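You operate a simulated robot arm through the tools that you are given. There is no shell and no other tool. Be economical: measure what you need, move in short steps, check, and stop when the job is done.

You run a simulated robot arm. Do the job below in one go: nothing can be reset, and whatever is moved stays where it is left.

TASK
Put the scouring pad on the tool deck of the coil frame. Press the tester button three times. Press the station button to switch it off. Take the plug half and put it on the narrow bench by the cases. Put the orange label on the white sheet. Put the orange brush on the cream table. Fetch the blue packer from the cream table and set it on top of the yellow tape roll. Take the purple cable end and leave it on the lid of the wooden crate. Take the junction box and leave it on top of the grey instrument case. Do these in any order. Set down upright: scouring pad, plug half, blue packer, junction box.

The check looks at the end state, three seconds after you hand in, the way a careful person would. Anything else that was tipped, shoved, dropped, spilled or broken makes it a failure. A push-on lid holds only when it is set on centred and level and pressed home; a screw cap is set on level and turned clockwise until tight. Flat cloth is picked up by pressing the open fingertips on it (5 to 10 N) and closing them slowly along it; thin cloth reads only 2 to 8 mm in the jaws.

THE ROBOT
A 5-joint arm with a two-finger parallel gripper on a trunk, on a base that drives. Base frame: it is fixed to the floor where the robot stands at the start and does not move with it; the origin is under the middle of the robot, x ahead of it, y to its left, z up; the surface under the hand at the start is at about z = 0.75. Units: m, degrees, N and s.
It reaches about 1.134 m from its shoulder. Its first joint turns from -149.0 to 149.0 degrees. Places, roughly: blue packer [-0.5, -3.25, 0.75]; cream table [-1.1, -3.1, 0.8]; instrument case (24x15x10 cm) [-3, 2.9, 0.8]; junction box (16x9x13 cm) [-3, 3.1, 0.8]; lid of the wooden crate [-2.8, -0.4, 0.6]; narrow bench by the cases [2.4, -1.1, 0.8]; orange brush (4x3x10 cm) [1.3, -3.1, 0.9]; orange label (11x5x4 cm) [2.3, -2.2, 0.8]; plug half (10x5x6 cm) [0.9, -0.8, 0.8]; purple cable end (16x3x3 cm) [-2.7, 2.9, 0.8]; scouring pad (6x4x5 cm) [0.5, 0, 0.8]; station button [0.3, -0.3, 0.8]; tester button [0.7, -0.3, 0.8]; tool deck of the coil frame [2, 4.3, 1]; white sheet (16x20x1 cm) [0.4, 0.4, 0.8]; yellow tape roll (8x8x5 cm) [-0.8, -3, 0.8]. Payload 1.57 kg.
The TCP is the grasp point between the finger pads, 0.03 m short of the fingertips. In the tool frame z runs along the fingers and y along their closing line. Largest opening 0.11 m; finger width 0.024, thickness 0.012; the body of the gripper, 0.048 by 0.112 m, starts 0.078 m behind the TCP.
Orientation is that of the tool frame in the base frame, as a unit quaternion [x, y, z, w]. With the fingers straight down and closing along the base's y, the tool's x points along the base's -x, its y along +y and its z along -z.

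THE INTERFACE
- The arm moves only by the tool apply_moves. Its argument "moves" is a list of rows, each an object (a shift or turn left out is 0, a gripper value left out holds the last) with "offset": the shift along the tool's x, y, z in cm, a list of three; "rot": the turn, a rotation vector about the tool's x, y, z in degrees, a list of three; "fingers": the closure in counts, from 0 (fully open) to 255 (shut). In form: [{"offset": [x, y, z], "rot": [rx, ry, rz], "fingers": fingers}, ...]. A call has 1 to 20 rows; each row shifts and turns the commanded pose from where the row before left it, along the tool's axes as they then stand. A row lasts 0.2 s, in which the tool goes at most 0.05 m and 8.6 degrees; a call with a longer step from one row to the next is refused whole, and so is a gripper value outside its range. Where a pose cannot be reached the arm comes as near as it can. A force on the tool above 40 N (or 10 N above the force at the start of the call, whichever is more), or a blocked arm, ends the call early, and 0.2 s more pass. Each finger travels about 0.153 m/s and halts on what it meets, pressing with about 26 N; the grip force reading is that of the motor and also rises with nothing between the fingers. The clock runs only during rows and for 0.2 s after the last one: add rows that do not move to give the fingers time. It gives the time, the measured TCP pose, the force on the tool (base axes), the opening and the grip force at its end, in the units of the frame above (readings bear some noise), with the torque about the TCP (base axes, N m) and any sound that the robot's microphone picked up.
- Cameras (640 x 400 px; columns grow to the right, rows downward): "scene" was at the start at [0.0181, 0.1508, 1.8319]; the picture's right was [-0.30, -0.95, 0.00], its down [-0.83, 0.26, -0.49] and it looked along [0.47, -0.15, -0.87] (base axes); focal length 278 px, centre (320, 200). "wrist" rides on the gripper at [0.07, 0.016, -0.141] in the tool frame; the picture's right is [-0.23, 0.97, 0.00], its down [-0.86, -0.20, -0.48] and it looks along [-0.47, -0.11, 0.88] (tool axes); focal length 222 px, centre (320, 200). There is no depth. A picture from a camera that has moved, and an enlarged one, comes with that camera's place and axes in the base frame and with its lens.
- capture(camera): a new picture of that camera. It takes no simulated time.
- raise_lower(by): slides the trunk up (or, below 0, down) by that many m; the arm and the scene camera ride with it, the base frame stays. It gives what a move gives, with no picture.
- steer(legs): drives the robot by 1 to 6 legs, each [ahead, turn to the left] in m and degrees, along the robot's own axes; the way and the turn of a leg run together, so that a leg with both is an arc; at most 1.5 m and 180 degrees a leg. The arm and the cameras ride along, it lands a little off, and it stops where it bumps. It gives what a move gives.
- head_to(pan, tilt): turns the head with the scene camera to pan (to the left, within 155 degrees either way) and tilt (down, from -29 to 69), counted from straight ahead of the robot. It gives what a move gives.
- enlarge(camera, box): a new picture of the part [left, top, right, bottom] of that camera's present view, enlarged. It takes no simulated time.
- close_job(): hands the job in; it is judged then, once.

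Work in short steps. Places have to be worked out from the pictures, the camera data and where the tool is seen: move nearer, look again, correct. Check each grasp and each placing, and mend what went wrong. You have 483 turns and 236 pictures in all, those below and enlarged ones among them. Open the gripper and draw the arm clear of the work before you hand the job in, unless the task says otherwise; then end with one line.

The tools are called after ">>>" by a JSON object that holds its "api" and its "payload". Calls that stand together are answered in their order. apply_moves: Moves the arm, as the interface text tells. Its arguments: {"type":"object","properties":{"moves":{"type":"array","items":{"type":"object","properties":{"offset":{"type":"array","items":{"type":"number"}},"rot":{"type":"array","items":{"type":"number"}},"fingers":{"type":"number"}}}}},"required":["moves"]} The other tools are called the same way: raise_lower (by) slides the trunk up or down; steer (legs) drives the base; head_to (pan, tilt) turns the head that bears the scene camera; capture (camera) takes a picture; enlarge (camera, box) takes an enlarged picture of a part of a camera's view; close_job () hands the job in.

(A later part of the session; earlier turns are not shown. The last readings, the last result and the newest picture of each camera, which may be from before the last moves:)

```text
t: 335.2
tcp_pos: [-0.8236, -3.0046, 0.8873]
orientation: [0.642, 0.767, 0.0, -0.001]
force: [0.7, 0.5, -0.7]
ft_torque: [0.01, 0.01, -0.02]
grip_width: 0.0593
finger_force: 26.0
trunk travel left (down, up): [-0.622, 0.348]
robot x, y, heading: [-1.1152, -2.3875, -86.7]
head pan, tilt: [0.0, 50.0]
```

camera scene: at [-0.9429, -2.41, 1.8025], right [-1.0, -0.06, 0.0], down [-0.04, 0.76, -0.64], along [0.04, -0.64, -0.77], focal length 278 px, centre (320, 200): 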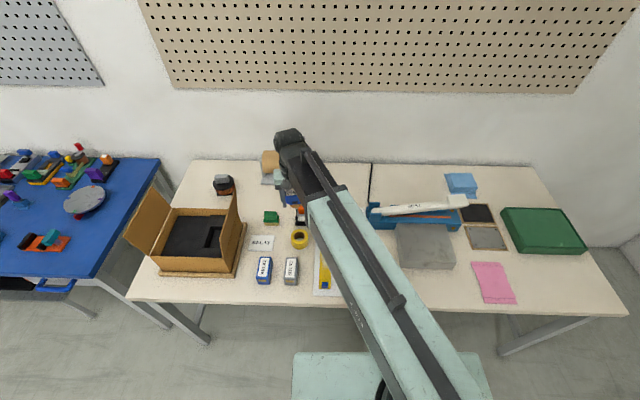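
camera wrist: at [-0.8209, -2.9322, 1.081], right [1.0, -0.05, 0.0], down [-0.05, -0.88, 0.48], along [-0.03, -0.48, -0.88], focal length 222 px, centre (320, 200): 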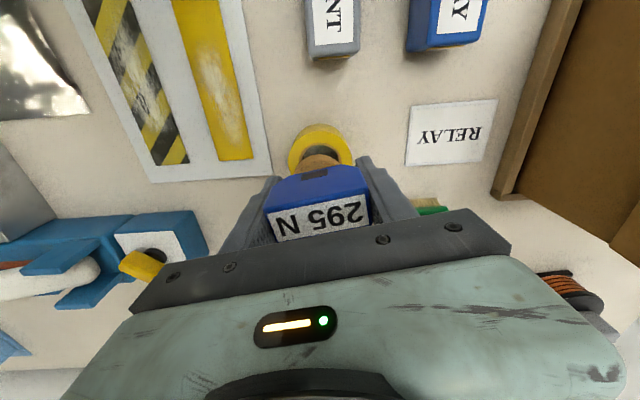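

Continuing with care.

>>> {"api": "raise_lower", "payload": {"by": -0.004}}

>>> {"api": "raise_lower", "payload": {"by": -0.004}}

>>> {"api": "raise_lower", "payload": {"by": -0.004}}

>>> {"api": "enlarge", "payload": {"camera": "wrist", "box": [260, 90, 400, 250]}}

```text
t: 335.8
tcp_pos: [-0.8248, -3.0037, 0.8851]
orientation: [0.642, 0.767, 0.0, 0.001]
force: [2.1, -3.5, 14.4]
ft_torque: [-0.09, -0.03, 0.0]
grip_width: 0.0594
finger_force: 26.4
trunk travel left (down, up): [-0.618, 0.352]
robot x, y, heading: [-1.1137, -2.3905, -86.8]
head pan, tilt: [0.0, 50.0]
```

```text
t: 336.3
tcp_pos: [-0.8245, -3.0027, 0.8823]
orientation: [0.642, 0.767, -0.001, 0.0]
force: [-0.7, 1.2, 16.1]
ft_torque: [0.06, 0.05, 0.01]
grip_width: 0.0593
finger_force: 26.1
trunk travel left (down, up): [-0.614, 0.356]
robot x, y, heading: [-1.1161, -2.3893, -86.7]
head pan, tilt: [0.0, 50.0]
```

```text
t: 336.8
tcp_pos: [-0.8242, -3.0037, 0.8772]
orientation: [0.643, 0.766, 0.0, -0.001]
force: [-2.2, -0.1, 16.7]
ft_torque: [0.06, 0.05, -0.01]
grip_width: 0.0596
finger_force: 25.8
trunk travel left (down, up): [-0.61, 0.36]
robot x, y, heading: [-1.1172, -2.3904, -86.9]
head pan, tilt: [0.0, 50.0]
```

```text
2.50 times, centred on (330, 170) of wrist
camera zoom: at [-0.8215, -2.9312, 1.0176], right [1.0, -0.05, 0.0], down [-0.05, -0.88, 0.48], along [-0.02, -0.48, -0.88], focal length 555 px, centre (295, 275)
```

zoom: 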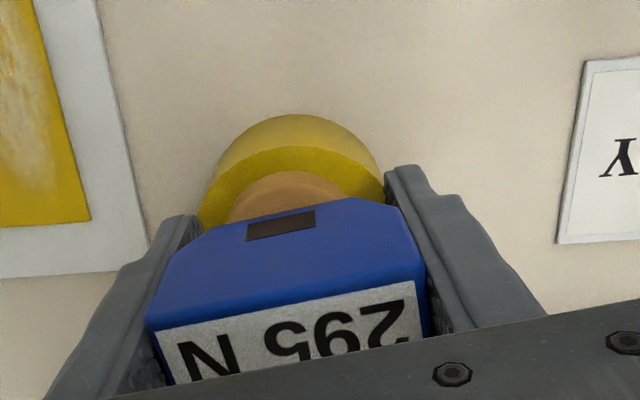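

The packer's foot rests on the roll and the head slid slightly in the jaws. I release gently.

>>> {"api": "apply_moves", "payload": {"moves": [{"fingers": 110}, {"fingers": 100}, {"fingers": 85}, {"fingers": 60}, {}]}}

>>> {"api": "enlarge", "payload": {"camera": "wrist", "box": [260, 90, 400, 250]}}

```text
t: 338.0
tcp_pos: [-0.8247, -3.0046, 0.8766]
orientation: [0.643, 0.766, 0.0, 0.0]
force: [0.3, 0.5, -0.5]
ft_torque: [-0.01, -0.01, 0.0]
grip_width: 0.0844
finger_force: 0.1
trunk travel left (down, up): [-0.61, 0.36]
robot x, y, heading: [-1.1144, -2.3881, -86.9]
head pan, tilt: [0.0, 50.0]
```

```text
2.50 times, centred on (330, 170) of wrist
camera zoom: at [-0.8209, -2.9321, 1.017], right [1.0, -0.05, 0.0], down [-0.05, -0.88, 0.48], along [-0.03, -0.48, -0.88], focal length 555 px, centre (295, 275)
```

zoom: 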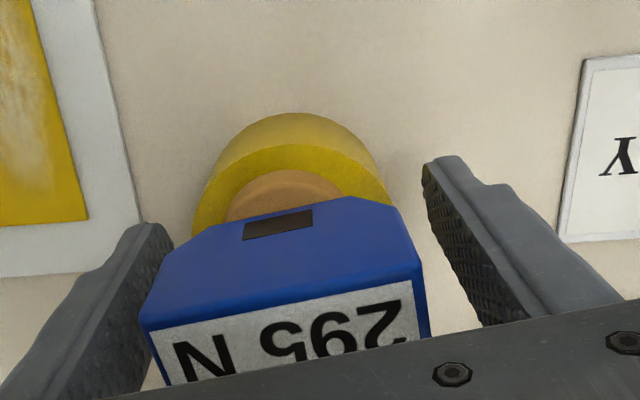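

It stands. I raise straight up and check.

>>> {"api": "raise_lower", "payload": {"by": 0.3}}

>>> {"api": "capture", "payload": {"camera": "wrist"}}

>>> {"api": "enlarge", "payload": {"camera": "scene", "box": [240, 180, 360, 280]}}

```text
t: 341.0
tcp_pos: [-0.824, -3.0042, 1.1762]
orientation: [0.642, 0.767, 0.0, 0.0]
force: [0.7, 0.7, 0.2]
ft_torque: [0.01, -0.02, 0.05]
grip_width: 0.0841
finger_force: 0.0
trunk travel left (down, up): [-0.91, 0.06]
robot x, y, heading: [-1.1154, -2.3892, -86.8]
head pan, tilt: [0.0, 50.0]
```

```text
99 pictures are left
camera wrist: at [-0.8208, -2.9322, 1.3169], right [1.0, -0.05, 0.0], down [-0.05, -0.88, 0.48], along [-0.03, -0.48, -0.88], focal length 222 px, centre (320, 200)
```

wrist: 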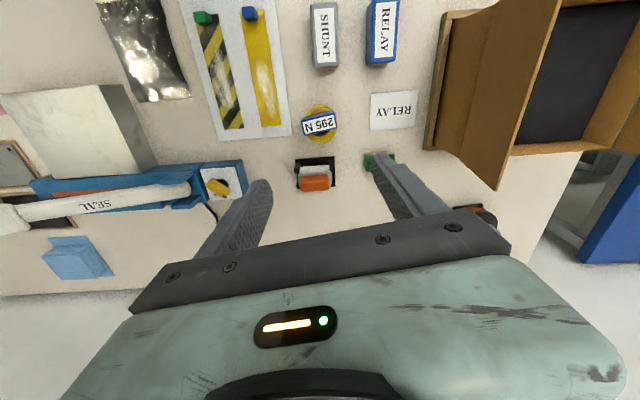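

```text
4.00 times, centred on (300, 230) of scene
camera zoom: at [-0.9428, -2.41, 1.8885], right [-1.0, -0.06, 0.0], down [-0.04, 0.76, -0.64], along [0.04, -0.64, -0.77], focal length 1110 px, centre (400, 80)
```

zoom: 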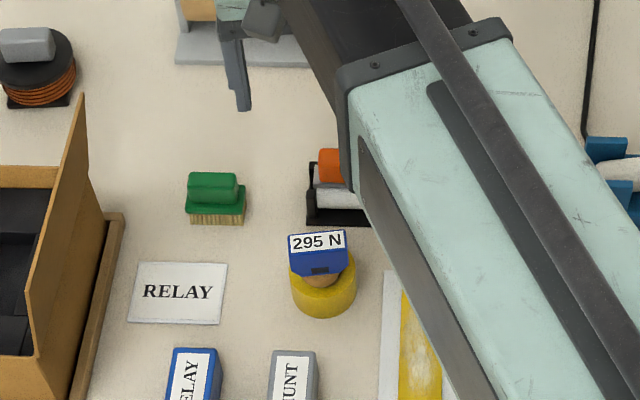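

The packer sits level on the tape roll. Next is the orange brush on the blue bench, so I drive there.

>>> {"api": "steer", "payload": {"legs": [[-0.4, 0], [0, 87], [1.5, 0], [0.85, 0], [0, -90]]}}

>>> {"api": "head_to", "payload": {"pan": 0, "tilt": 40}}

>>> {"api": "capture", "payload": {"camera": "scene"}}

>>> {"api": "capture", "payload": {"camera": "wrist"}}

```text
t: 362.0
tcp_pos: [1.4199, -2.7641, 1.1765]
orientation: [0.68, 0.733, -0.001, 0.0]
force: [-0.1, 0.3, -0.5]
ft_torque: [-0.02, 0.03, 0.03]
grip_width: 0.0841
finger_force: 0.0
trunk travel left (down, up): [-0.91, 0.06]
robot x, y, heading: [1.2195, -2.1236, -92.0]
head pan, tilt: [0.0, 50.0]
```

```text
t: 362.8
tcp_pos: [1.4215, -2.7636, 1.1768]
orientation: [0.68, 0.733, 0.0, 0.0]
force: [0.0, -1.0, -0.3]
ft_torque: [-0.02, 0.03, -0.02]
grip_width: 0.0841
finger_force: 0.0
trunk travel left (down, up): [-0.91, 0.06]
robot x, y, heading: [1.2186, -2.1232, -92.0]
head pan, tilt: [0.0, 40.0]
```

```text
97 pictures are left
camera scene: at [1.3883, -2.1676, 1.9025], right [-1.0, 0.03, 0.0], down [0.02, 0.64, -0.77], along [-0.03, -0.77, -0.64], focal length 278 px, centre (320, 200)
```

scene: 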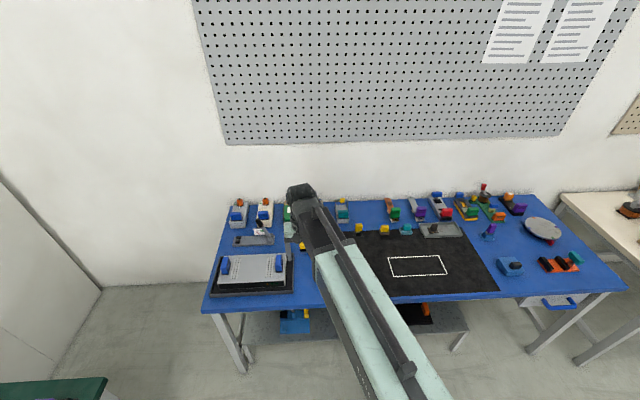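

```text
96 pictures are left
camera wrist: at [1.4327, -2.6922, 1.3169], right [0.99, -0.15, 0.0], down [-0.13, -0.87, 0.48], along [-0.07, -0.47, -0.88], focal length 222 px, centre (320, 200)
```

wrist: 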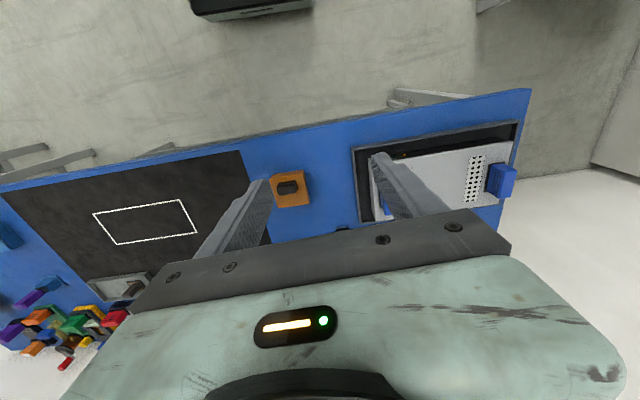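

The arm hides the middle of the bench. I swing it left and zoom in.

>>> {"api": "apply_moves", "payload": {"moves": [{"offset": [0, 4.8, 0]}, {"offset": [0, 4.8, 0]}, {"offset": [0, 4.8, 0]}, {"offset": [0, 4.8, 0]}, {"offset": [1, 4.6, 0]}, {"offset": [1, 4.6, 0]}, {"offset": [1, 4.6, 0]}]}}

>>> {"api": "enlarge", "payload": {"camera": "scene", "box": [270, 170, 440, 320]}}

>>> {"api": "enlarge", "payload": {"camera": "scene", "box": [380, 170, 600, 300]}}

```text
t: 364.4
tcp_pos: [1.7481, -2.7085, 1.1762]
orientation: [0.681, 0.733, 0.0, 0.001]
force: [0.5, -1.0, -0.7]
ft_torque: [-0.02, 0.02, 0.0]
grip_width: 0.0842
finger_force: 0.0
trunk travel left (down, up): [-0.91, 0.06]
robot x, y, heading: [1.2202, -2.1225, -91.9]
head pan, tilt: [0.0, 40.0]
```

```text
2.67 times, centred on (355, 245) of scene
camera zoom: at [1.3879, -2.1675, 1.9026], right [-1.0, 0.03, 0.0], down [0.02, 0.64, -0.77], along [-0.03, -0.77, -0.64], focal length 740 px, centre (227, 80)
```

zoom: 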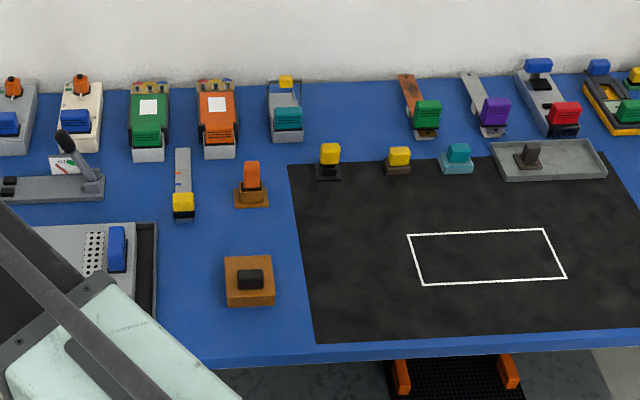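

```text
2.91 times, centred on (490, 235) of scene
camera zoom: at [1.3879, -2.1675, 1.9026], right [-1.0, 0.03, 0.0], down [0.02, 0.64, -0.77], along [-0.03, -0.77, -0.64], focal length 807 px, centre (-174, 98)
```

zoom: 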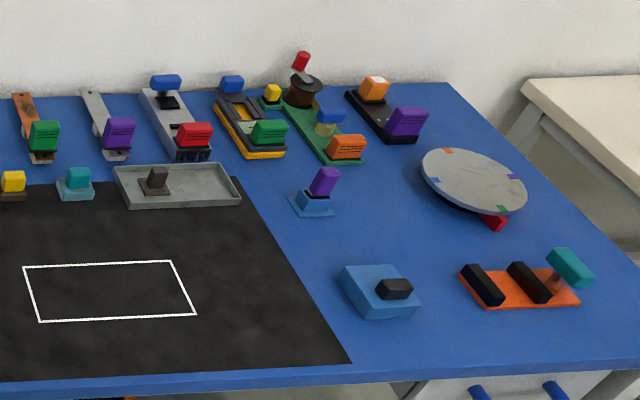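

The orange brush stands in a small wooden socket at about (1.307, -3.09). I drive 0.25 m closer and move above it.

>>> {"api": "steer", "payload": {"legs": [[0.25, 0]]}}

>>> {"api": "apply_moves", "payload": {"moves": [{"offset": [-1, -4.7, 0], "fingers": 0}, {"offset": [-1, -4.7, 0]}, {"offset": [-1, -4.7, 0]}, {"offset": [-1, -4.7, 0]}, {"offset": [-1, -4.7, 0]}, {"offset": [-1, -4.7, 0]}, {"offset": [-1, -4.7, 0]}, {"offset": [-1, -4.7, 0]}, {"offset": [-1, -4.7, 0]}]}}

>>> {"api": "capture", "payload": {"camera": "wrist"}}

```text
t: 366.2
tcp_pos: [1.7351, -2.9628, 1.1752]
orientation: [0.683, 0.731, 0.0, 0.0]
force: [-0.3, -1.2, -1.3]
ft_torque: [0.01, 0.01, 0.0]
grip_width: 0.0842
finger_force: 0.0
trunk travel left (down, up): [-0.91, 0.06]
robot x, y, heading: [1.2092, -2.3741, -92.2]
head pan, tilt: [0.0, 40.0]
```

```text
t: 368.2
tcp_pos: [1.3158, -3.078, 1.1756]
orientation: [0.683, 0.731, 0.0, 0.0]
force: [-0.3, 0.4, 0.3]
ft_torque: [0.03, 0.01, 0.01]
grip_width: 0.1101
finger_force: 0.1
out of reach, approached as far as the arm can: row 3, 7
trunk travel left (down, up): [-0.91, 0.06]
robot x, y, heading: [1.214, -2.3708, -92.5]
head pan, tilt: [0.0, 40.0]
```

```text
93 pictures are left
camera wrist: at [1.3259, -3.0068, 1.317], right [0.99, -0.16, 0.0], down [-0.14, -0.87, 0.48], along [-0.08, -0.47, -0.88], focal length 222 px, centre (320, 200)
```

wrist: 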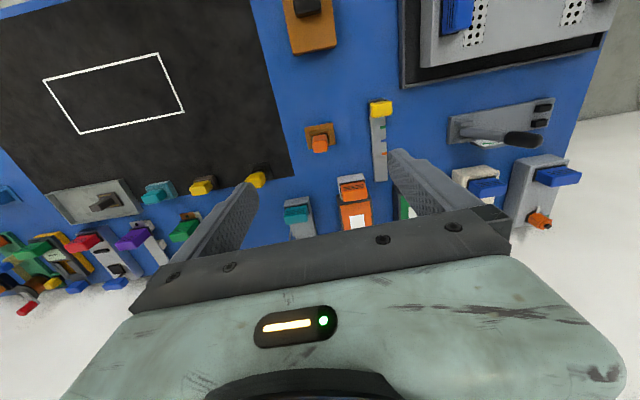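

I zoom in on the brush from above.

>>> {"api": "enlarge", "payload": {"camera": "wrist", "box": [270, 90, 390, 180]}}

```text
4.44 times, centred on (330, 135) of wrist
camera zoom: at [1.3259, -3.0068, 1.317], right [0.99, -0.16, 0.0], down [-0.14, -0.87, 0.48], along [-0.08, -0.47, -0.88], focal length 987 px, centre (276, 489)
```

zoom: 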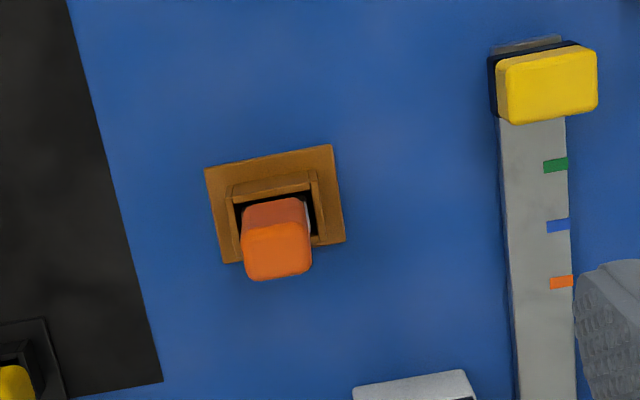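

The brush is at about (1.306, -3.114) with its top near z 0.905, aligned with x. I position over it, narrow the jaws and lower.

>>> {"api": "apply_moves", "payload": {"moves": [{"offset": [-3.5, -1.25, 0], "fingers": 93}, {"rot": [0, 0, 3.9]}, {}]}}

>>> {"api": "raise_lower", "payload": {"by": -0.18}}

>>> {"api": "capture", "payload": {"camera": "wrist"}}

```text
t: 369.0
tcp_pos: [1.3067, -3.116, 1.1762]
orientation: [0.708, 0.706, 0.0, 0.0]
force: [1.2, -0.2, -0.3]
ft_torque: [0.01, 0.01, -0.02]
grip_width: 0.0696
finger_force: 0.1
out of reach, approached as far as the arm can: row 1
trunk travel left (down, up): [-0.91, 0.06]
robot x, y, heading: [1.2124, -2.3752, -92.2]
head pan, tilt: [0.0, 40.0]
```

```text
t: 371.0
tcp_pos: [1.3063, -3.115, 0.9961]
orientation: [0.707, 0.707, 0.0, 0.0]
force: [0.1, -0.6, 0.1]
ft_torque: [0.02, -0.01, 0.0]
grip_width: 0.0698
finger_force: 0.0
trunk travel left (down, up): [-0.73, 0.24]
robot x, y, heading: [1.2097, -2.3751, -92.4]
head pan, tilt: [0.0, 40.0]
```

```text
91 pictures are left
camera wrist: at [1.3225, -3.0452, 1.137], right [0.97, -0.23, 0.0], down [-0.2, -0.85, 0.48], along [-0.11, -0.47, -0.88], focal length 222 px, centre (320, 200)
```

wrist: 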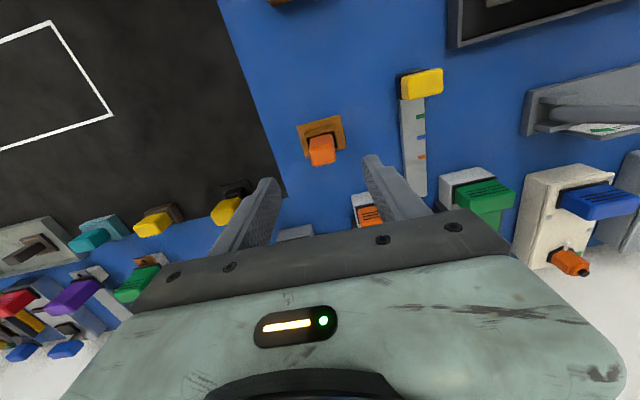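

It is centred. I lower to grip height and close.

>>> {"api": "raise_lower", "payload": {"by": -0.08}}

>>> {"api": "raise_lower", "payload": {"by": -0.028}}

>>> {"api": "apply_moves", "payload": {"moves": [{"fingers": 130}, {"fingers": 160}, {"fingers": 255}, {}, {}]}}

>>> {"api": "capture", "payload": {"camera": "wrist"}}

```text
t: 372.1
tcp_pos: [1.3063, -3.1156, 0.9168]
orientation: [0.707, 0.707, -0.001, 0.0]
force: [-0.1, 0.2, 0.0]
ft_torque: [0.0, 0.02, 0.04]
grip_width: 0.07
finger_force: 0.1
trunk travel left (down, up): [-0.65, 0.32]
robot x, y, heading: [1.2087, -2.3745, -92.5]
head pan, tilt: [0.0, 40.0]
```

```text
t: 372.9
tcp_pos: [1.3075, -3.1155, 0.8883]
orientation: [0.707, 0.707, 0.0, 0.0]
force: [0.7, -0.7, -0.9]
ft_torque: [0.01, -0.03, 0.01]
grip_width: 0.0702
finger_force: 0.1
trunk travel left (down, up): [-0.622, 0.348]
robot x, y, heading: [1.2113, -2.3686, -92.7]
head pan, tilt: [0.0, 40.0]
```

```text
t: 374.1
tcp_pos: [1.3079, -3.1159, 0.8883]
orientation: [0.707, 0.708, 0.0, 0.0]
force: [0.0, 0.0, 0.2]
ft_torque: [-0.03, 0.02, -0.02]
grip_width: 0.0292
finger_force: 25.7
trunk travel left (down, up): [-0.622, 0.348]
robot x, y, heading: [1.2079, -2.3702, -92.6]
head pan, tilt: [0.0, 40.0]
```

```text
90 pictures are left
camera wrist: at [1.3225, -3.0452, 1.029], right [0.97, -0.23, 0.0], down [-0.2, -0.85, 0.48], along [-0.11, -0.47, -0.88], focal length 222 px, centre (320, 200)
```

wrist: 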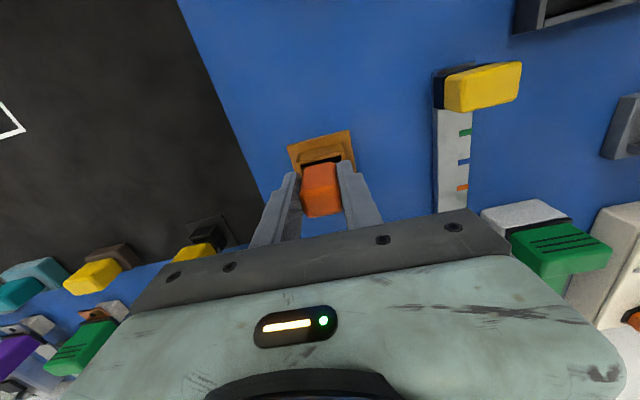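

Gripped at 2.9 cm. I lift slowly and watch that the socket stays.

>>> {"api": "raise_lower", "payload": {"by": 0.03}}

>>> {"api": "raise_lower", "payload": {"by": 0.08}}

>>> {"api": "capture", "payload": {"camera": "wrist"}}

>>> {"api": "capture", "payload": {"camera": "scene"}}

```text
t: 374.8
tcp_pos: [1.3069, -3.1155, 0.9185]
orientation: [0.707, 0.707, 0.0, 0.0]
force: [0.2, 0.4, -0.7]
ft_torque: [-0.02, -0.01, 0.02]
grip_width: 0.0292
finger_force: 26.0
trunk travel left (down, up): [-0.652, 0.318]
robot x, y, heading: [1.2086, -2.3726, -92.6]
head pan, tilt: [0.0, 40.0]
```

```text
t: 376.0
tcp_pos: [1.3069, -3.1163, 0.9983]
orientation: [0.707, 0.707, 0.0, 0.0]
force: [-0.4, -0.2, -0.6]
ft_torque: [0.01, -0.03, 0.0]
grip_width: 0.0295
finger_force: 26.3
trunk travel left (down, up): [-0.732, 0.238]
robot x, y, heading: [1.2168, -2.3708, -92.7]
head pan, tilt: [0.0, 40.0]
```

```text
89 pictures are left
camera wrist: at [1.3226, -3.0453, 1.1389], right [0.97, -0.23, 0.0], down [-0.2, -0.86, 0.48], along [-0.11, -0.47, -0.88], focal length 222 px, centre (320, 200)
```

wrist: 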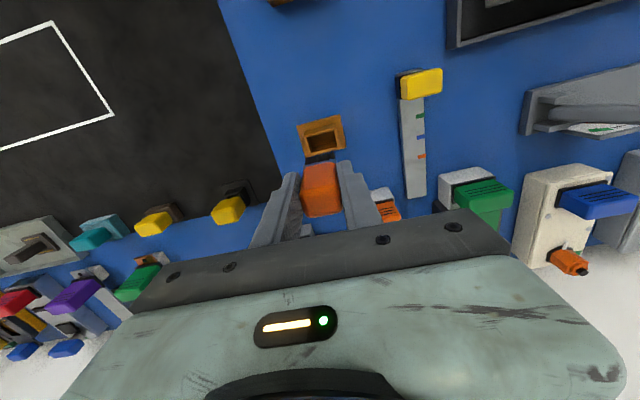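

```text
88 pictures are left
camera scene: at [1.3787, -2.419, 1.7247], right [-1.0, 0.04, 0.0], down [0.03, 0.64, -0.77], along [-0.03, -0.77, -0.64], focal length 278 px, centre (320, 200)
```

scene: 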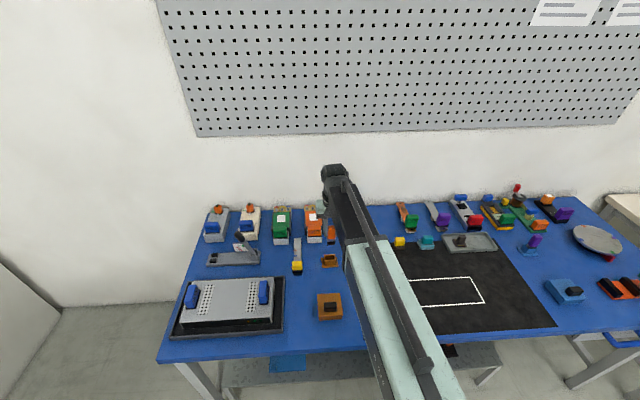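

The brush is out and the socket stayed. I raise and carry it to the cream table's clear front area near (-1.36, -2.88).

>>> {"api": "raise_lower", "payload": {"by": 0.15}}

>>> {"api": "steer", "payload": {"legs": [[-0.3, 0], [0, -87.5], [1.5, 0], [1.05, 0], [0, 90]]}}

>>> {"api": "capture", "payload": {"camera": "scene"}}

>>> {"api": "capture", "payload": {"camera": "wrist"}}

```text
t: 377.7
tcp_pos: [1.3067, -3.1155, 1.1488]
orientation: [0.707, 0.708, 0.001, -0.001]
force: [0.0, 0.6, -0.3]
ft_torque: [0.01, 0.0, -0.03]
grip_width: 0.0295
finger_force: 26.0
trunk travel left (down, up): [-0.882, 0.088]
robot x, y, heading: [1.21, -2.3735, -92.4]
head pan, tilt: [0.0, 40.0]
```

```text
t: 399.5
tcp_pos: [-1.2784, -2.72, 1.148]
orientation: [0.717, 0.697, 0.0, 0.0]
force: [-0.9, -0.8, -0.8]
ft_torque: [0.01, 0.01, 0.04]
grip_width: 0.029
finger_force: 26.2
trunk travel left (down, up): [-0.882, 0.088]
robot x, y, heading: [-1.3776, -1.974, -94.6]
head pan, tilt: [0.0, 40.0]
```

```text
87 pictures are left
camera scene: at [-1.2107, -2.026, 1.8746], right [-1.0, 0.08, 0.0], down [0.05, 0.64, -0.77], along [-0.06, -0.76, -0.64], focal length 278 px, centre (320, 200)
```

scene: 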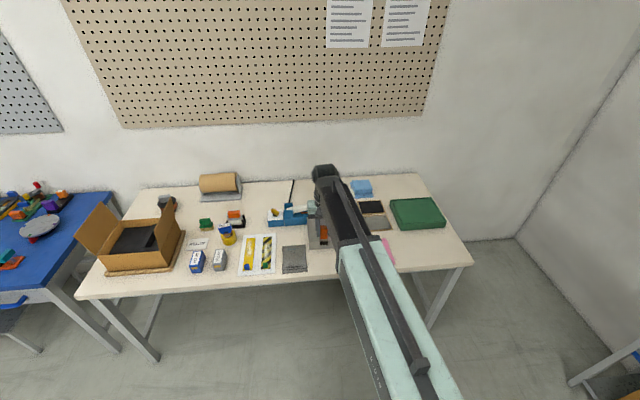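

```text
86 pictures are left
camera wrist: at [-1.2607, -2.6507, 1.2886], right [0.97, -0.25, 0.0], down [-0.22, -0.85, 0.48], along [-0.12, -0.46, -0.88], focal length 222 px, centre (320, 200)
```

wrist: 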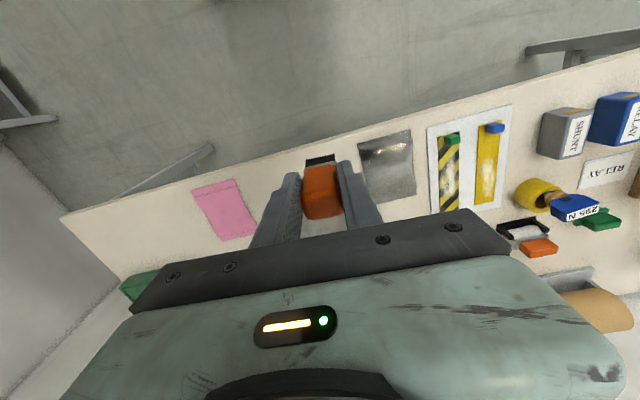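

The strip between the pink cloth and the foil is clear. I move forward 0.15 m and centre over (-1.34, -2.88).

>>> {"api": "steer", "payload": {"legs": [[0.15, 0]]}}

>>> {"api": "apply_moves", "payload": {"moves": [{"offset": [-0.5, -2.5, 0]}, {"offset": [-0.5, -2.2, 0]}, {}]}}

>>> {"api": "raise_lower", "payload": {"by": -0.2}}

>>> {"api": "capture", "payload": {"camera": "wrist"}}

>>> {"api": "capture", "payload": {"camera": "scene"}}

```text
t: 400.9
tcp_pos: [-1.2911, -2.873, 1.148]
orientation: [0.717, 0.697, 0.0, -0.001]
force: [0.5, -0.6, 0.0]
ft_torque: [0.03, 0.02, -0.03]
grip_width: 0.029
finger_force: 25.7
trunk travel left (down, up): [-0.882, 0.088]
robot x, y, heading: [-1.3903, -2.128, -94.4]
head pan, tilt: [0.0, 40.0]
```

```text
t: 401.7
tcp_pos: [-1.3382, -2.8794, 1.1477]
orientation: [0.717, 0.697, 0.0, 0.0]
force: [-0.3, 0.1, 0.2]
ft_torque: [0.0, 0.01, -0.02]
grip_width: 0.0292
finger_force: 25.7
trunk travel left (down, up): [-0.882, 0.088]
robot x, y, heading: [-1.3899, -2.1232, -94.8]
head pan, tilt: [0.0, 40.0]
```

```text
t: 403.9
tcp_pos: [-1.339, -2.8795, 0.9493]
orientation: [0.717, 0.697, -0.001, 0.0]
force: [0.1, 0.0, 0.4]
ft_torque: [0.01, 0.02, 0.02]
grip_width: 0.0291
finger_force: 26.4
trunk travel left (down, up): [-0.682, 0.288]
robot x, y, heading: [-1.3891, -2.1244, -94.5]
head pan, tilt: [0.0, 40.0]
```

```text
85 pictures are left
camera wrist: at [-1.3204, -2.8096, 1.089], right [0.97, -0.25, 0.0], down [-0.22, -0.85, 0.48], along [-0.12, -0.46, -0.88], focal length 222 px, centre (320, 200)
```

wrist: 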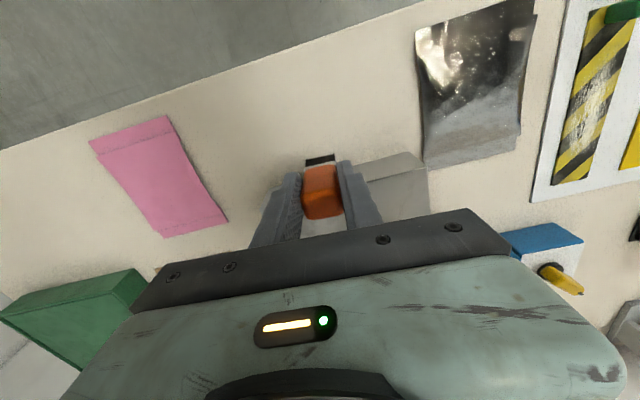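

```text
84 pictures are left
camera scene: at [-1.2228, -2.1764, 1.6747], right [-1.0, 0.08, 0.0], down [0.05, 0.64, -0.77], along [-0.06, -0.76, -0.64], focal length 278 px, centre (320, 200)
```

scene: 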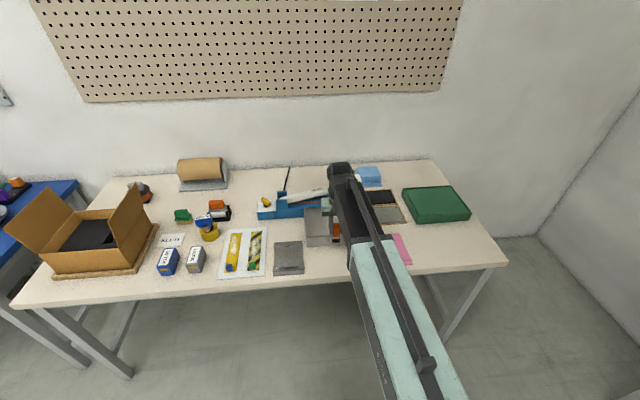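

The steel block is a bit close behind, so I shift 3 cm toward the front and 3 cm right, then lower.

>>> {"api": "apply_moves", "payload": {"moves": [{"offset": [3, -3, 0]}, {}]}}

>>> {"api": "raise_lower", "payload": {"by": -0.06}}

>>> {"api": "capture", "payload": {"camera": "wrist"}}

```text
t: 404.4
tcp_pos: [-1.3689, -2.8478, 0.9495]
orientation: [0.717, 0.697, 0.0, 0.0]
force: [0.0, 0.2, 0.5]
ft_torque: [-0.01, 0.02, -0.03]
grip_width: 0.0294
finger_force: 25.8
trunk travel left (down, up): [-0.682, 0.288]
robot x, y, heading: [-1.3849, -2.1269, -94.5]
head pan, tilt: [0.0, 40.0]
```

```text
t: 405.4
tcp_pos: [-1.3697, -2.8471, 0.8886]
orientation: [0.717, 0.697, 0.0, 0.0]
force: [1.1, -0.9, 0.0]
ft_torque: [-0.01, -0.01, -0.01]
grip_width: 0.0293
finger_force: 26.0
trunk travel left (down, up): [-0.622, 0.348]
robot x, y, heading: [-1.3853, -2.1225, -94.5]
head pan, tilt: [0.0, 40.0]
```

```text
83 pictures are left
camera wrist: at [-1.3506, -2.7778, 1.029], right [0.97, -0.25, 0.0], down [-0.22, -0.85, 0.48], along [-0.12, -0.46, -0.88], focal length 222 px, centre (320, 200)
```

wrist: 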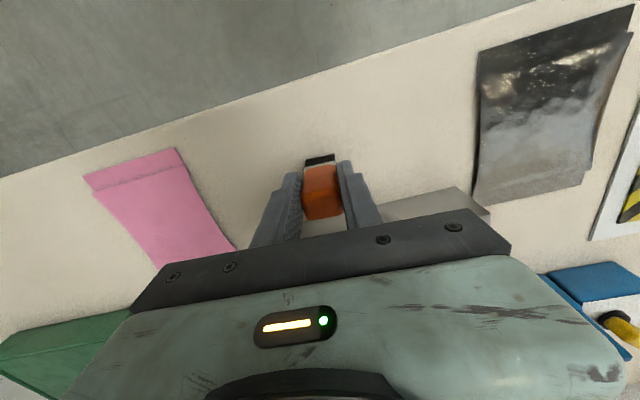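

Lowering to contact in small steps.

>>> {"api": "raise_lower", "payload": {"by": -0.012}}

>>> {"api": "raise_lower", "payload": {"by": -0.006}}

>>> {"api": "raise_lower", "payload": {"by": -0.006}}

>>> {"api": "raise_lower", "payload": {"by": -0.005}}

```text
t: 406.1
tcp_pos: [-1.3686, -2.8484, 0.8774]
orientation: [0.717, 0.697, -0.001, -0.001]
force: [0.9, 2.2, 13.0]
ft_torque: [0.14, 0.0, 0.02]
grip_width: 0.0292
finger_force: 25.8
trunk travel left (down, up): [-0.61, 0.36]
robot x, y, heading: [-1.386, -2.1287, -94.5]
head pan, tilt: [0.0, 40.0]
```

```text
t: 406.6
tcp_pos: [-1.369, -2.8464, 0.8715]
orientation: [0.717, 0.697, -0.001, 0.0]
force: [0.8, 0.8, 15.4]
ft_torque: [-0.01, -0.03, 0.0]
grip_width: 0.029
finger_force: 25.6
trunk travel left (down, up): [-0.604, 0.366]
robot x, y, heading: [-1.3887, -2.122, -94.2]
head pan, tilt: [0.0, 40.0]
```

```text
t: 407.1
tcp_pos: [-1.3683, -2.8465, 0.8656]
orientation: [0.717, 0.698, -0.001, 0.001]
force: [2.0, -1.3, 23.0]
ft_torque: [-0.22, -0.06, -0.01]
grip_width: 0.0291
finger_force: 25.7
trunk travel left (down, up): [-0.598, 0.372]
robot x, y, heading: [-1.3894, -2.1251, -94.5]
head pan, tilt: [0.0, 40.0]
```

```text
t: 407.5
tcp_pos: [-1.3689, -2.846, 0.8653]
orientation: [0.717, 0.697, -0.002, 0.002]
force: [1.0, 1.5, 32.1]
ft_torque: [-0.12, -0.01, 0.03]
grip_width: 0.0296
finger_force: 25.9
trunk travel left (down, up): [-0.597, 0.373]
robot x, y, heading: [-1.3919, -2.124, -94.5]
head pan, tilt: [0.0, 40.0]
stopped: the force on the tool passed its limit at 48 N (the readings are from after the stop); the commanded pose is now the measured one
```

It is firmly on the table. I ease up 4 mm, open, and look before lifting.

>>> {"api": "raise_lower", "payload": {"by": 0.004}}

>>> {"api": "apply_moves", "payload": {"moves": [{"fingers": 180}, {"fingers": 165}, {"fingers": 140}, {"fingers": 110}, {}]}}

>>> {"api": "raise_lower", "payload": {"by": 0.25}}

>>> {"api": "capture", "payload": {"camera": "wrist"}}

>>> {"api": "capture", "payload": {"camera": "scene"}}

```text
t: 408.0
tcp_pos: [-1.3693, -2.8493, 0.8673]
orientation: [0.717, 0.697, -0.001, 0.001]
force: [-0.4, -0.4, -1.3]
ft_torque: [0.04, -0.02, -0.03]
grip_width: 0.0294
finger_force: 25.9
trunk travel left (down, up): [-0.601, 0.369]
robot x, y, heading: [-1.3925, -2.1241, -94.5]
head pan, tilt: [0.0, 40.0]
```

```text
t: 409.2
tcp_pos: [-1.3698, -2.8488, 0.8688]
orientation: [0.717, 0.697, 0.0, 0.0]
force: [-0.1, 0.1, 1.3]
ft_torque: [0.0, 0.04, 0.02]
grip_width: 0.0625
finger_force: 0.1
trunk travel left (down, up): [-0.601, 0.369]
robot x, y, heading: [-1.3917, -2.123, -94.6]
head pan, tilt: [0.0, 40.0]
```

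```text
t: 411.8
tcp_pos: [-1.3675, -2.8495, 1.1178]
orientation: [0.717, 0.697, -0.001, 0.0]
force: [0.6, 0.3, -0.4]
ft_torque: [-0.02, 0.01, 0.01]
grip_width: 0.0624
finger_force: 0.0
trunk travel left (down, up): [-0.851, 0.119]
robot x, y, heading: [-1.3891, -2.1264, -94.4]
head pan, tilt: [0.0, 40.0]
```

```text
82 pictures are left
camera wrist: at [-1.3505, -2.7783, 1.2578], right [0.97, -0.25, 0.0], down [-0.22, -0.85, 0.48], along [-0.12, -0.46, -0.88], focal length 222 px, centre (320, 200)
```

wrist: 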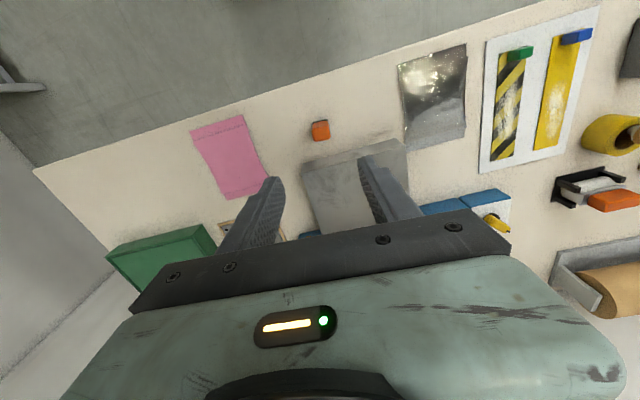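

```text
81 pictures are left
camera scene: at [-1.2227, -2.1765, 1.8436], right [-1.0, 0.08, 0.0], down [0.05, 0.64, -0.77], along [-0.06, -0.76, -0.64], focal length 278 px, centre (320, 200)
```

scene: 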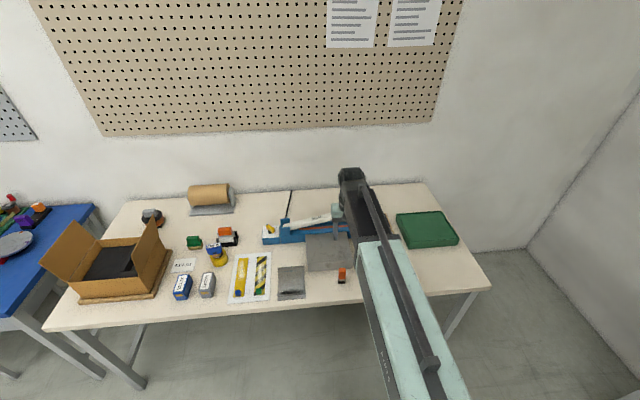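

The brush stands on the cream table. I check the packer too, since that corner looked odd.

>>> {"api": "enlarge", "payload": {"camera": "scene", "box": [160, 210, 380, 310]}}

```text
2.91 times, centred on (270, 260) of scene
camera zoom: at [-1.2227, -2.1765, 1.8436], right [-1.0, 0.08, 0.0], down [0.05, 0.64, -0.77], along [-0.06, -0.76, -0.64], focal length 807 px, centre (466, 26)
```

zoom: 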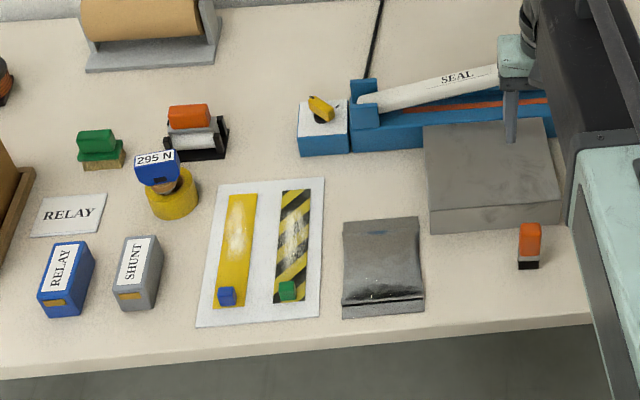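

The packer and brush are both fine. Now I drive to the green bench with the cases to find the orange label.

>>> {"api": "steer", "payload": {"legs": [[-0.35, 0], [0, 94.5], [1.5, 0], [1.35, 0]]}}

>>> {"api": "head_to", "payload": {"pan": 0, "tilt": 38}}

>>> {"api": "capture", "payload": {"camera": "scene"}}

```text
t: 431.7
tcp_pos: [2.2663, -1.6338, 1.1178]
orientation: [-0.025, 1.0, -0.001, 0.001]
force: [0.3, 0.3, 0.2]
ft_torque: [-0.02, 0.0, -0.01]
grip_width: 0.0625
finger_force: 0.0
trunk travel left (down, up): [-0.851, 0.119]
robot x, y, heading: [1.5417, -1.7139, 0.1]
head pan, tilt: [0.0, 40.0]
```

```text
t: 432.3
tcp_pos: [2.266, -1.6323, 1.1176]
orientation: [-0.026, 1.0, -0.001, 0.001]
force: [-0.4, 0.2, -0.2]
ft_torque: [-0.01, -0.03, 0.04]
grip_width: 0.0626
finger_force: 0.1
trunk travel left (down, up): [-0.851, 0.119]
robot x, y, heading: [1.5466, -1.709, 0.4]
head pan, tilt: [0.0, 38.0]
```

```text
79 pictures are left
camera scene: at [1.5867, -1.5392, 1.8466], right [0.0, -1.0, 0.0], down [-0.62, 0.0, -0.79], along [0.79, 0.0, -0.62], focal length 278 px, centre (320, 200)
```

scene: 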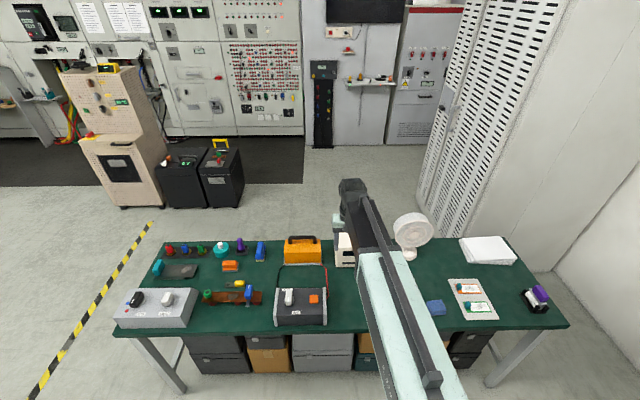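

I zoom in on the labels at the right and on the left end of the bench.

>>> {"api": "enlarge", "payload": {"camera": "scene", "box": [410, 210, 570, 340]}}

>>> {"api": "enlarge", "payload": {"camera": "scene", "box": [110, 220, 370, 340]}}

```text
3.08 times, centred on (490, 275) of scene
camera zoom: at [1.5867, -1.5392, 1.8466], right [0.0, -1.0, 0.0], down [-0.62, 0.0, -0.79], along [0.79, 0.0, -0.62], focal length 854 px, centre (-203, -31)
```

zoom: 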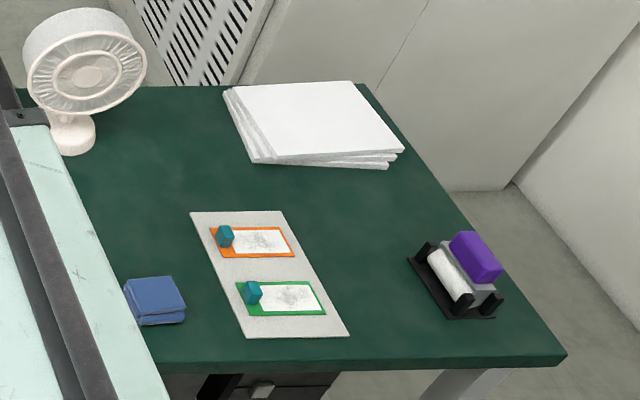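

```text
2.46 times, centred on (240, 280) of scene
camera zoom: at [1.5867, -1.5392, 1.8466], right [0.0, -1.0, 0.0], down [-0.62, 0.0, -0.79], along [0.79, 0.0, -0.62], focal length 683 px, centre (517, 3)
```

zoom: 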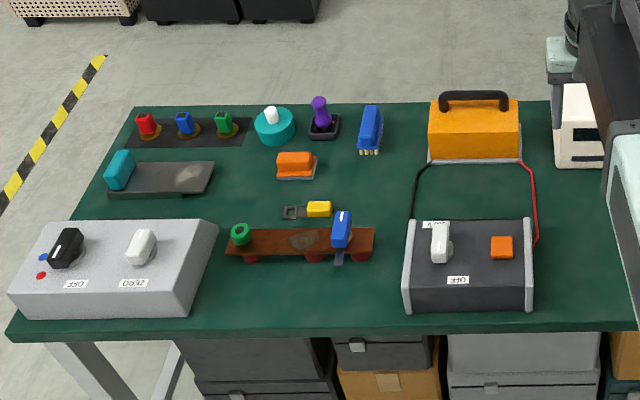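

The orange label, with a teal knob, lies at about (2.32, -2.20), and its knob is near (2.318, -2.155). I raise and move over the knob.

>>> {"api": "raise_lower", "payload": {"by": 0.11}}

>>> {"api": "apply_moves", "payload": {"moves": [{"offset": [0, -4.77, 0]}, {"offset": [0, -4.77, 0]}, {"offset": [0, -4.77, 0]}, {"offset": [0, -4.77, 0]}, {"offset": [0, -4.77, 0]}, {"offset": [0, -4.77, 0]}, {"offset": [-0.5, -4.77, 0]}, {"offset": [-0.5, -4.77, 0]}, {"offset": [-0.5, -4.77, 0]}, {"offset": [-0.5, -4.77, 0]}, {"offset": [-0.5, -4.77, 0]}, {}]}}

>>> {"api": "capture", "payload": {"camera": "wrist"}}

```text
t: 433.7
tcp_pos: [2.2668, -1.6335, 1.2278]
orientation: [-0.026, 1.0, 0.0, 0.001]
force: [-0.2, 0.5, -0.3]
ft_torque: [-0.01, -0.02, 0.01]
grip_width: 0.0624
finger_force: 0.0
trunk travel left (down, up): [-0.961, 0.009]
robot x, y, heading: [1.5448, -1.7099, 0.6]
head pan, tilt: [0.0, 38.0]
```

```text
t: 436.3
tcp_pos: [2.3215, -2.1598, 1.2279]
orientation: [-0.026, 1.0, 0.0, 0.001]
force: [-0.3, 0.6, 1.1]
ft_torque: [0.02, 0.02, -0.01]
grip_width: 0.0626
finger_force: 0.0
out of reach, approached as far as the arm can: row 4, 8
trunk travel left (down, up): [-0.961, 0.009]
robot x, y, heading: [1.5449, -1.7096, 0.0]
head pan, tilt: [0.0, 38.0]
```

```text
76 pictures are left
camera wrist: at [2.2502, -2.1461, 1.3679], right [0.18, 0.98, 0.0], down [0.86, -0.16, 0.48], along [0.47, -0.08, -0.88], focal length 222 px, centre (320, 200)
```

wrist: 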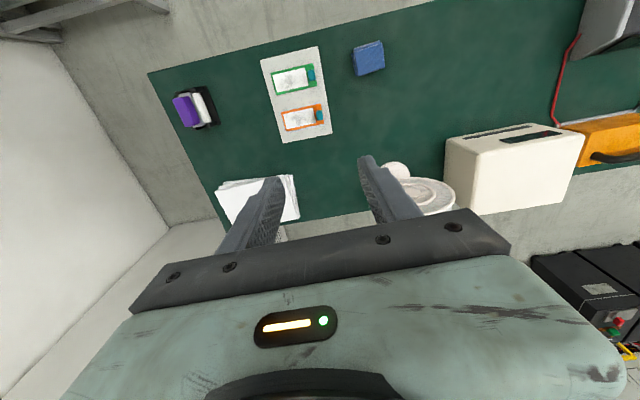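

I zoom in on the orange label for the knob's shape.

>>> {"api": "enlarge", "payload": {"camera": "wrist", "box": [255, 75, 385, 165]}}

```text
4.44 times, centred on (320, 120) of wrist
camera zoom: at [2.2502, -2.1461, 1.3679], right [0.18, 0.98, 0.0], down [0.86, -0.16, 0.48], along [0.47, -0.08, -0.88], focal length 987 px, centre (320, 556)
```

zoom: 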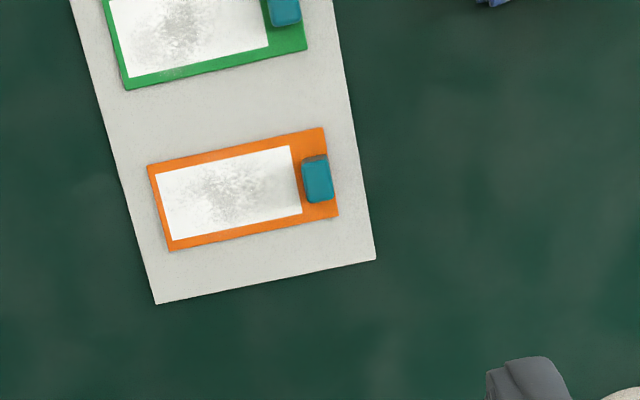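

The knob is 1.5 by 2.5 cm. I align over it and lower in steps.

>>> {"api": "apply_moves", "payload": {"moves": [{"offset": [-0.6, 0, 0], "rot": [0, 0, 3]}, {}]}}

>>> {"api": "raise_lower", "payload": {"by": -0.34}}

>>> {"api": "capture", "payload": {"camera": "wrist"}}

>>> {"api": "capture", "payload": {"camera": "scene"}}

```text
t: 436.9
tcp_pos: [2.3267, -2.1579, 1.2275]
orientation: [0.001, 1.0, -0.001, 0.001]
force: [-0.2, -0.2, 0.0]
ft_torque: [0.01, -0.03, 0.0]
grip_width: 0.0625
finger_force: 0.1
trunk travel left (down, up): [-0.961, 0.009]
robot x, y, heading: [1.5451, -1.7132, 0.0]
head pan, tilt: [0.0, 38.0]
```

```text
t: 440.3
tcp_pos: [2.3259, -2.1585, 0.8872]
orientation: [0.001, 1.0, 0.0, 0.001]
force: [-0.1, 0.6, -0.2]
ft_torque: [-0.04, 0.02, 0.02]
grip_width: 0.0625
finger_force: 0.0
trunk travel left (down, up): [-0.621, 0.349]
robot x, y, heading: [1.5429, -1.7115, 0.4]
head pan, tilt: [0.0, 38.0]
```

```text
74 pictures are left
camera wrist: at [2.2565, -2.1412, 1.0279], right [0.23, 0.97, 0.0], down [0.85, -0.2, 0.48], along [0.47, -0.11, -0.88], focal length 222 px, centre (320, 200)
```

wrist: 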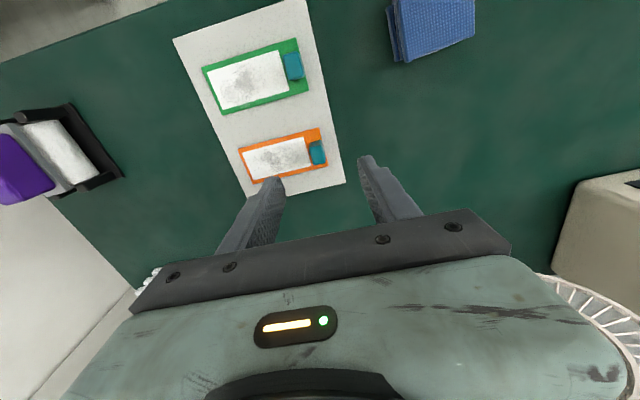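

```text
73 pictures are left
camera scene: at [1.5867, -1.5394, 1.6167], right [0.0, -1.0, 0.0], down [-0.62, 0.0, -0.79], along [0.79, 0.0, -0.62], focal length 278 px, centre (320, 200)
```

scene: 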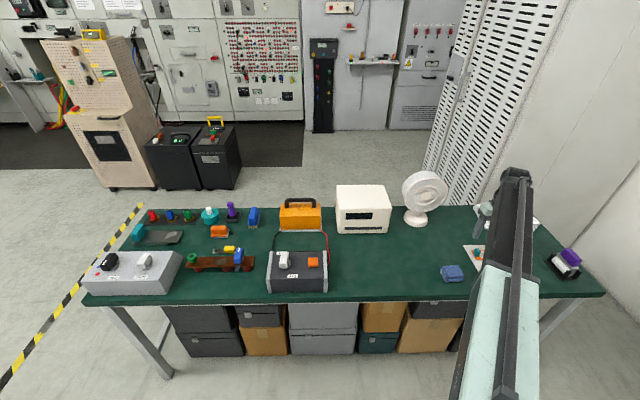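

It is directly above the knob. I lower further and look at the gap.

>>> {"api": "raise_lower", "payload": {"by": -0.085}}

>>> {"api": "capture", "payload": {"camera": "wrist"}}

```text
t: 441.5
tcp_pos: [2.326, -2.1585, 0.8022]
orientation: [0.001, 1.0, 0.0, 0.001]
force: [0.2, 0.0, -0.5]
ft_torque: [0.02, 0.01, 0.0]
grip_width: 0.0624
finger_force: 0.1
trunk travel left (down, up): [-0.536, 0.434]
robot x, y, heading: [1.5438, -1.7106, 0.4]
head pan, tilt: [0.0, 38.0]
```

```text
72 pictures are left
camera wrist: at [2.2565, -2.1411, 0.9429], right [0.23, 0.97, 0.0], down [0.85, -0.2, 0.48], along [0.47, -0.11, -0.88], focal length 222 px, centre (320, 200)
```

wrist: 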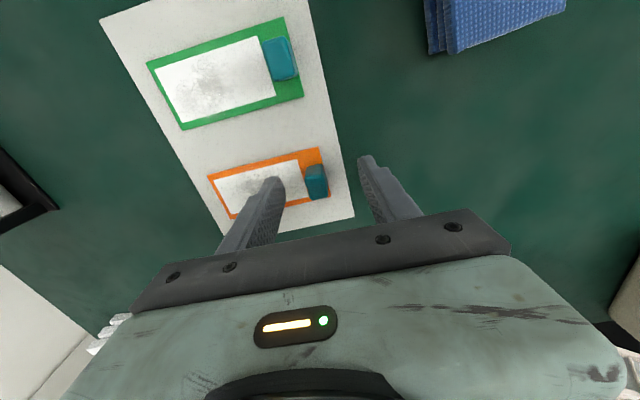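

It is centred. I lower 1 cm more and close on the knob.

>>> {"api": "raise_lower", "payload": {"by": -0.01}}

>>> {"api": "apply_moves", "payload": {"moves": [{"fingers": 150}, {"fingers": 180}, {"fingers": 200}, {"fingers": 215}, {"fingers": 255}, {}]}}

>>> {"api": "capture", "payload": {"camera": "wrist"}}

```text
t: 442.1
tcp_pos: [2.3271, -2.159, 0.7924]
orientation: [0.001, 1.0, 0.0, 0.0]
force: [-0.3, 0.3, 0.1]
ft_torque: [-0.01, 0.0, 0.03]
grip_width: 0.0625
finger_force: 0.1
trunk travel left (down, up): [-0.526, 0.444]
robot x, y, heading: [1.5463, -1.7108, 0.2]
head pan, tilt: [0.0, 38.0]
```

```text
t: 443.4
tcp_pos: [2.3263, -2.1563, 0.7919]
orientation: [0.002, 1.0, -0.001, 0.001]
force: [0.3, 0.3, -1.4]
ft_torque: [0.02, -0.03, 0.0]
grip_width: 0.0143
finger_force: 26.3
trunk travel left (down, up): [-0.526, 0.444]
robot x, y, heading: [1.5464, -1.7086, 0.0]
head pan, tilt: [0.0, 38.0]
```

```text
71 pictures are left
camera wrist: at [2.2565, -2.1411, 0.9328], right [0.23, 0.97, 0.0], down [0.85, -0.2, 0.48], along [0.47, -0.11, -0.88], focal length 222 px, centre (320, 200)
```

wrist: 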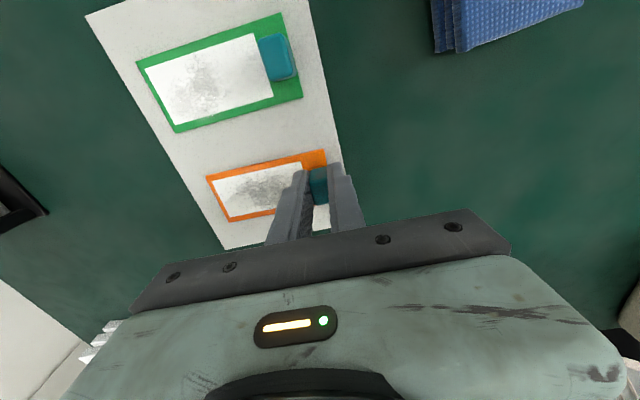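

Gripped at 1.43 cm. I lift and check that only the label comes up.

>>> {"api": "raise_lower", "payload": {"by": 0.03}}

>>> {"api": "capture", "payload": {"camera": "wrist"}}

```text
t: 444.2
tcp_pos: [2.3272, -2.1573, 0.8222]
orientation: [0.001, 1.0, 0.0, 0.001]
force: [-0.2, -0.3, 0.3]
ft_torque: [-0.04, 0.03, 0.01]
grip_width: 0.0144
finger_force: 25.9
trunk travel left (down, up): [-0.556, 0.414]
robot x, y, heading: [1.5442, -1.7162, -0.0]
head pan, tilt: [0.0, 38.0]
```

```text
70 pictures are left
camera wrist: at [2.2566, -2.1411, 0.9628], right [0.23, 0.97, 0.0], down [0.85, -0.2, 0.48], along [0.47, -0.11, -0.88], focal length 222 px, centre (320, 200)
```

wrist: 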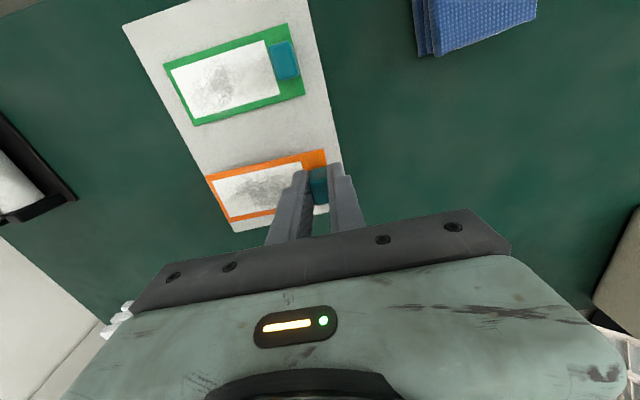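

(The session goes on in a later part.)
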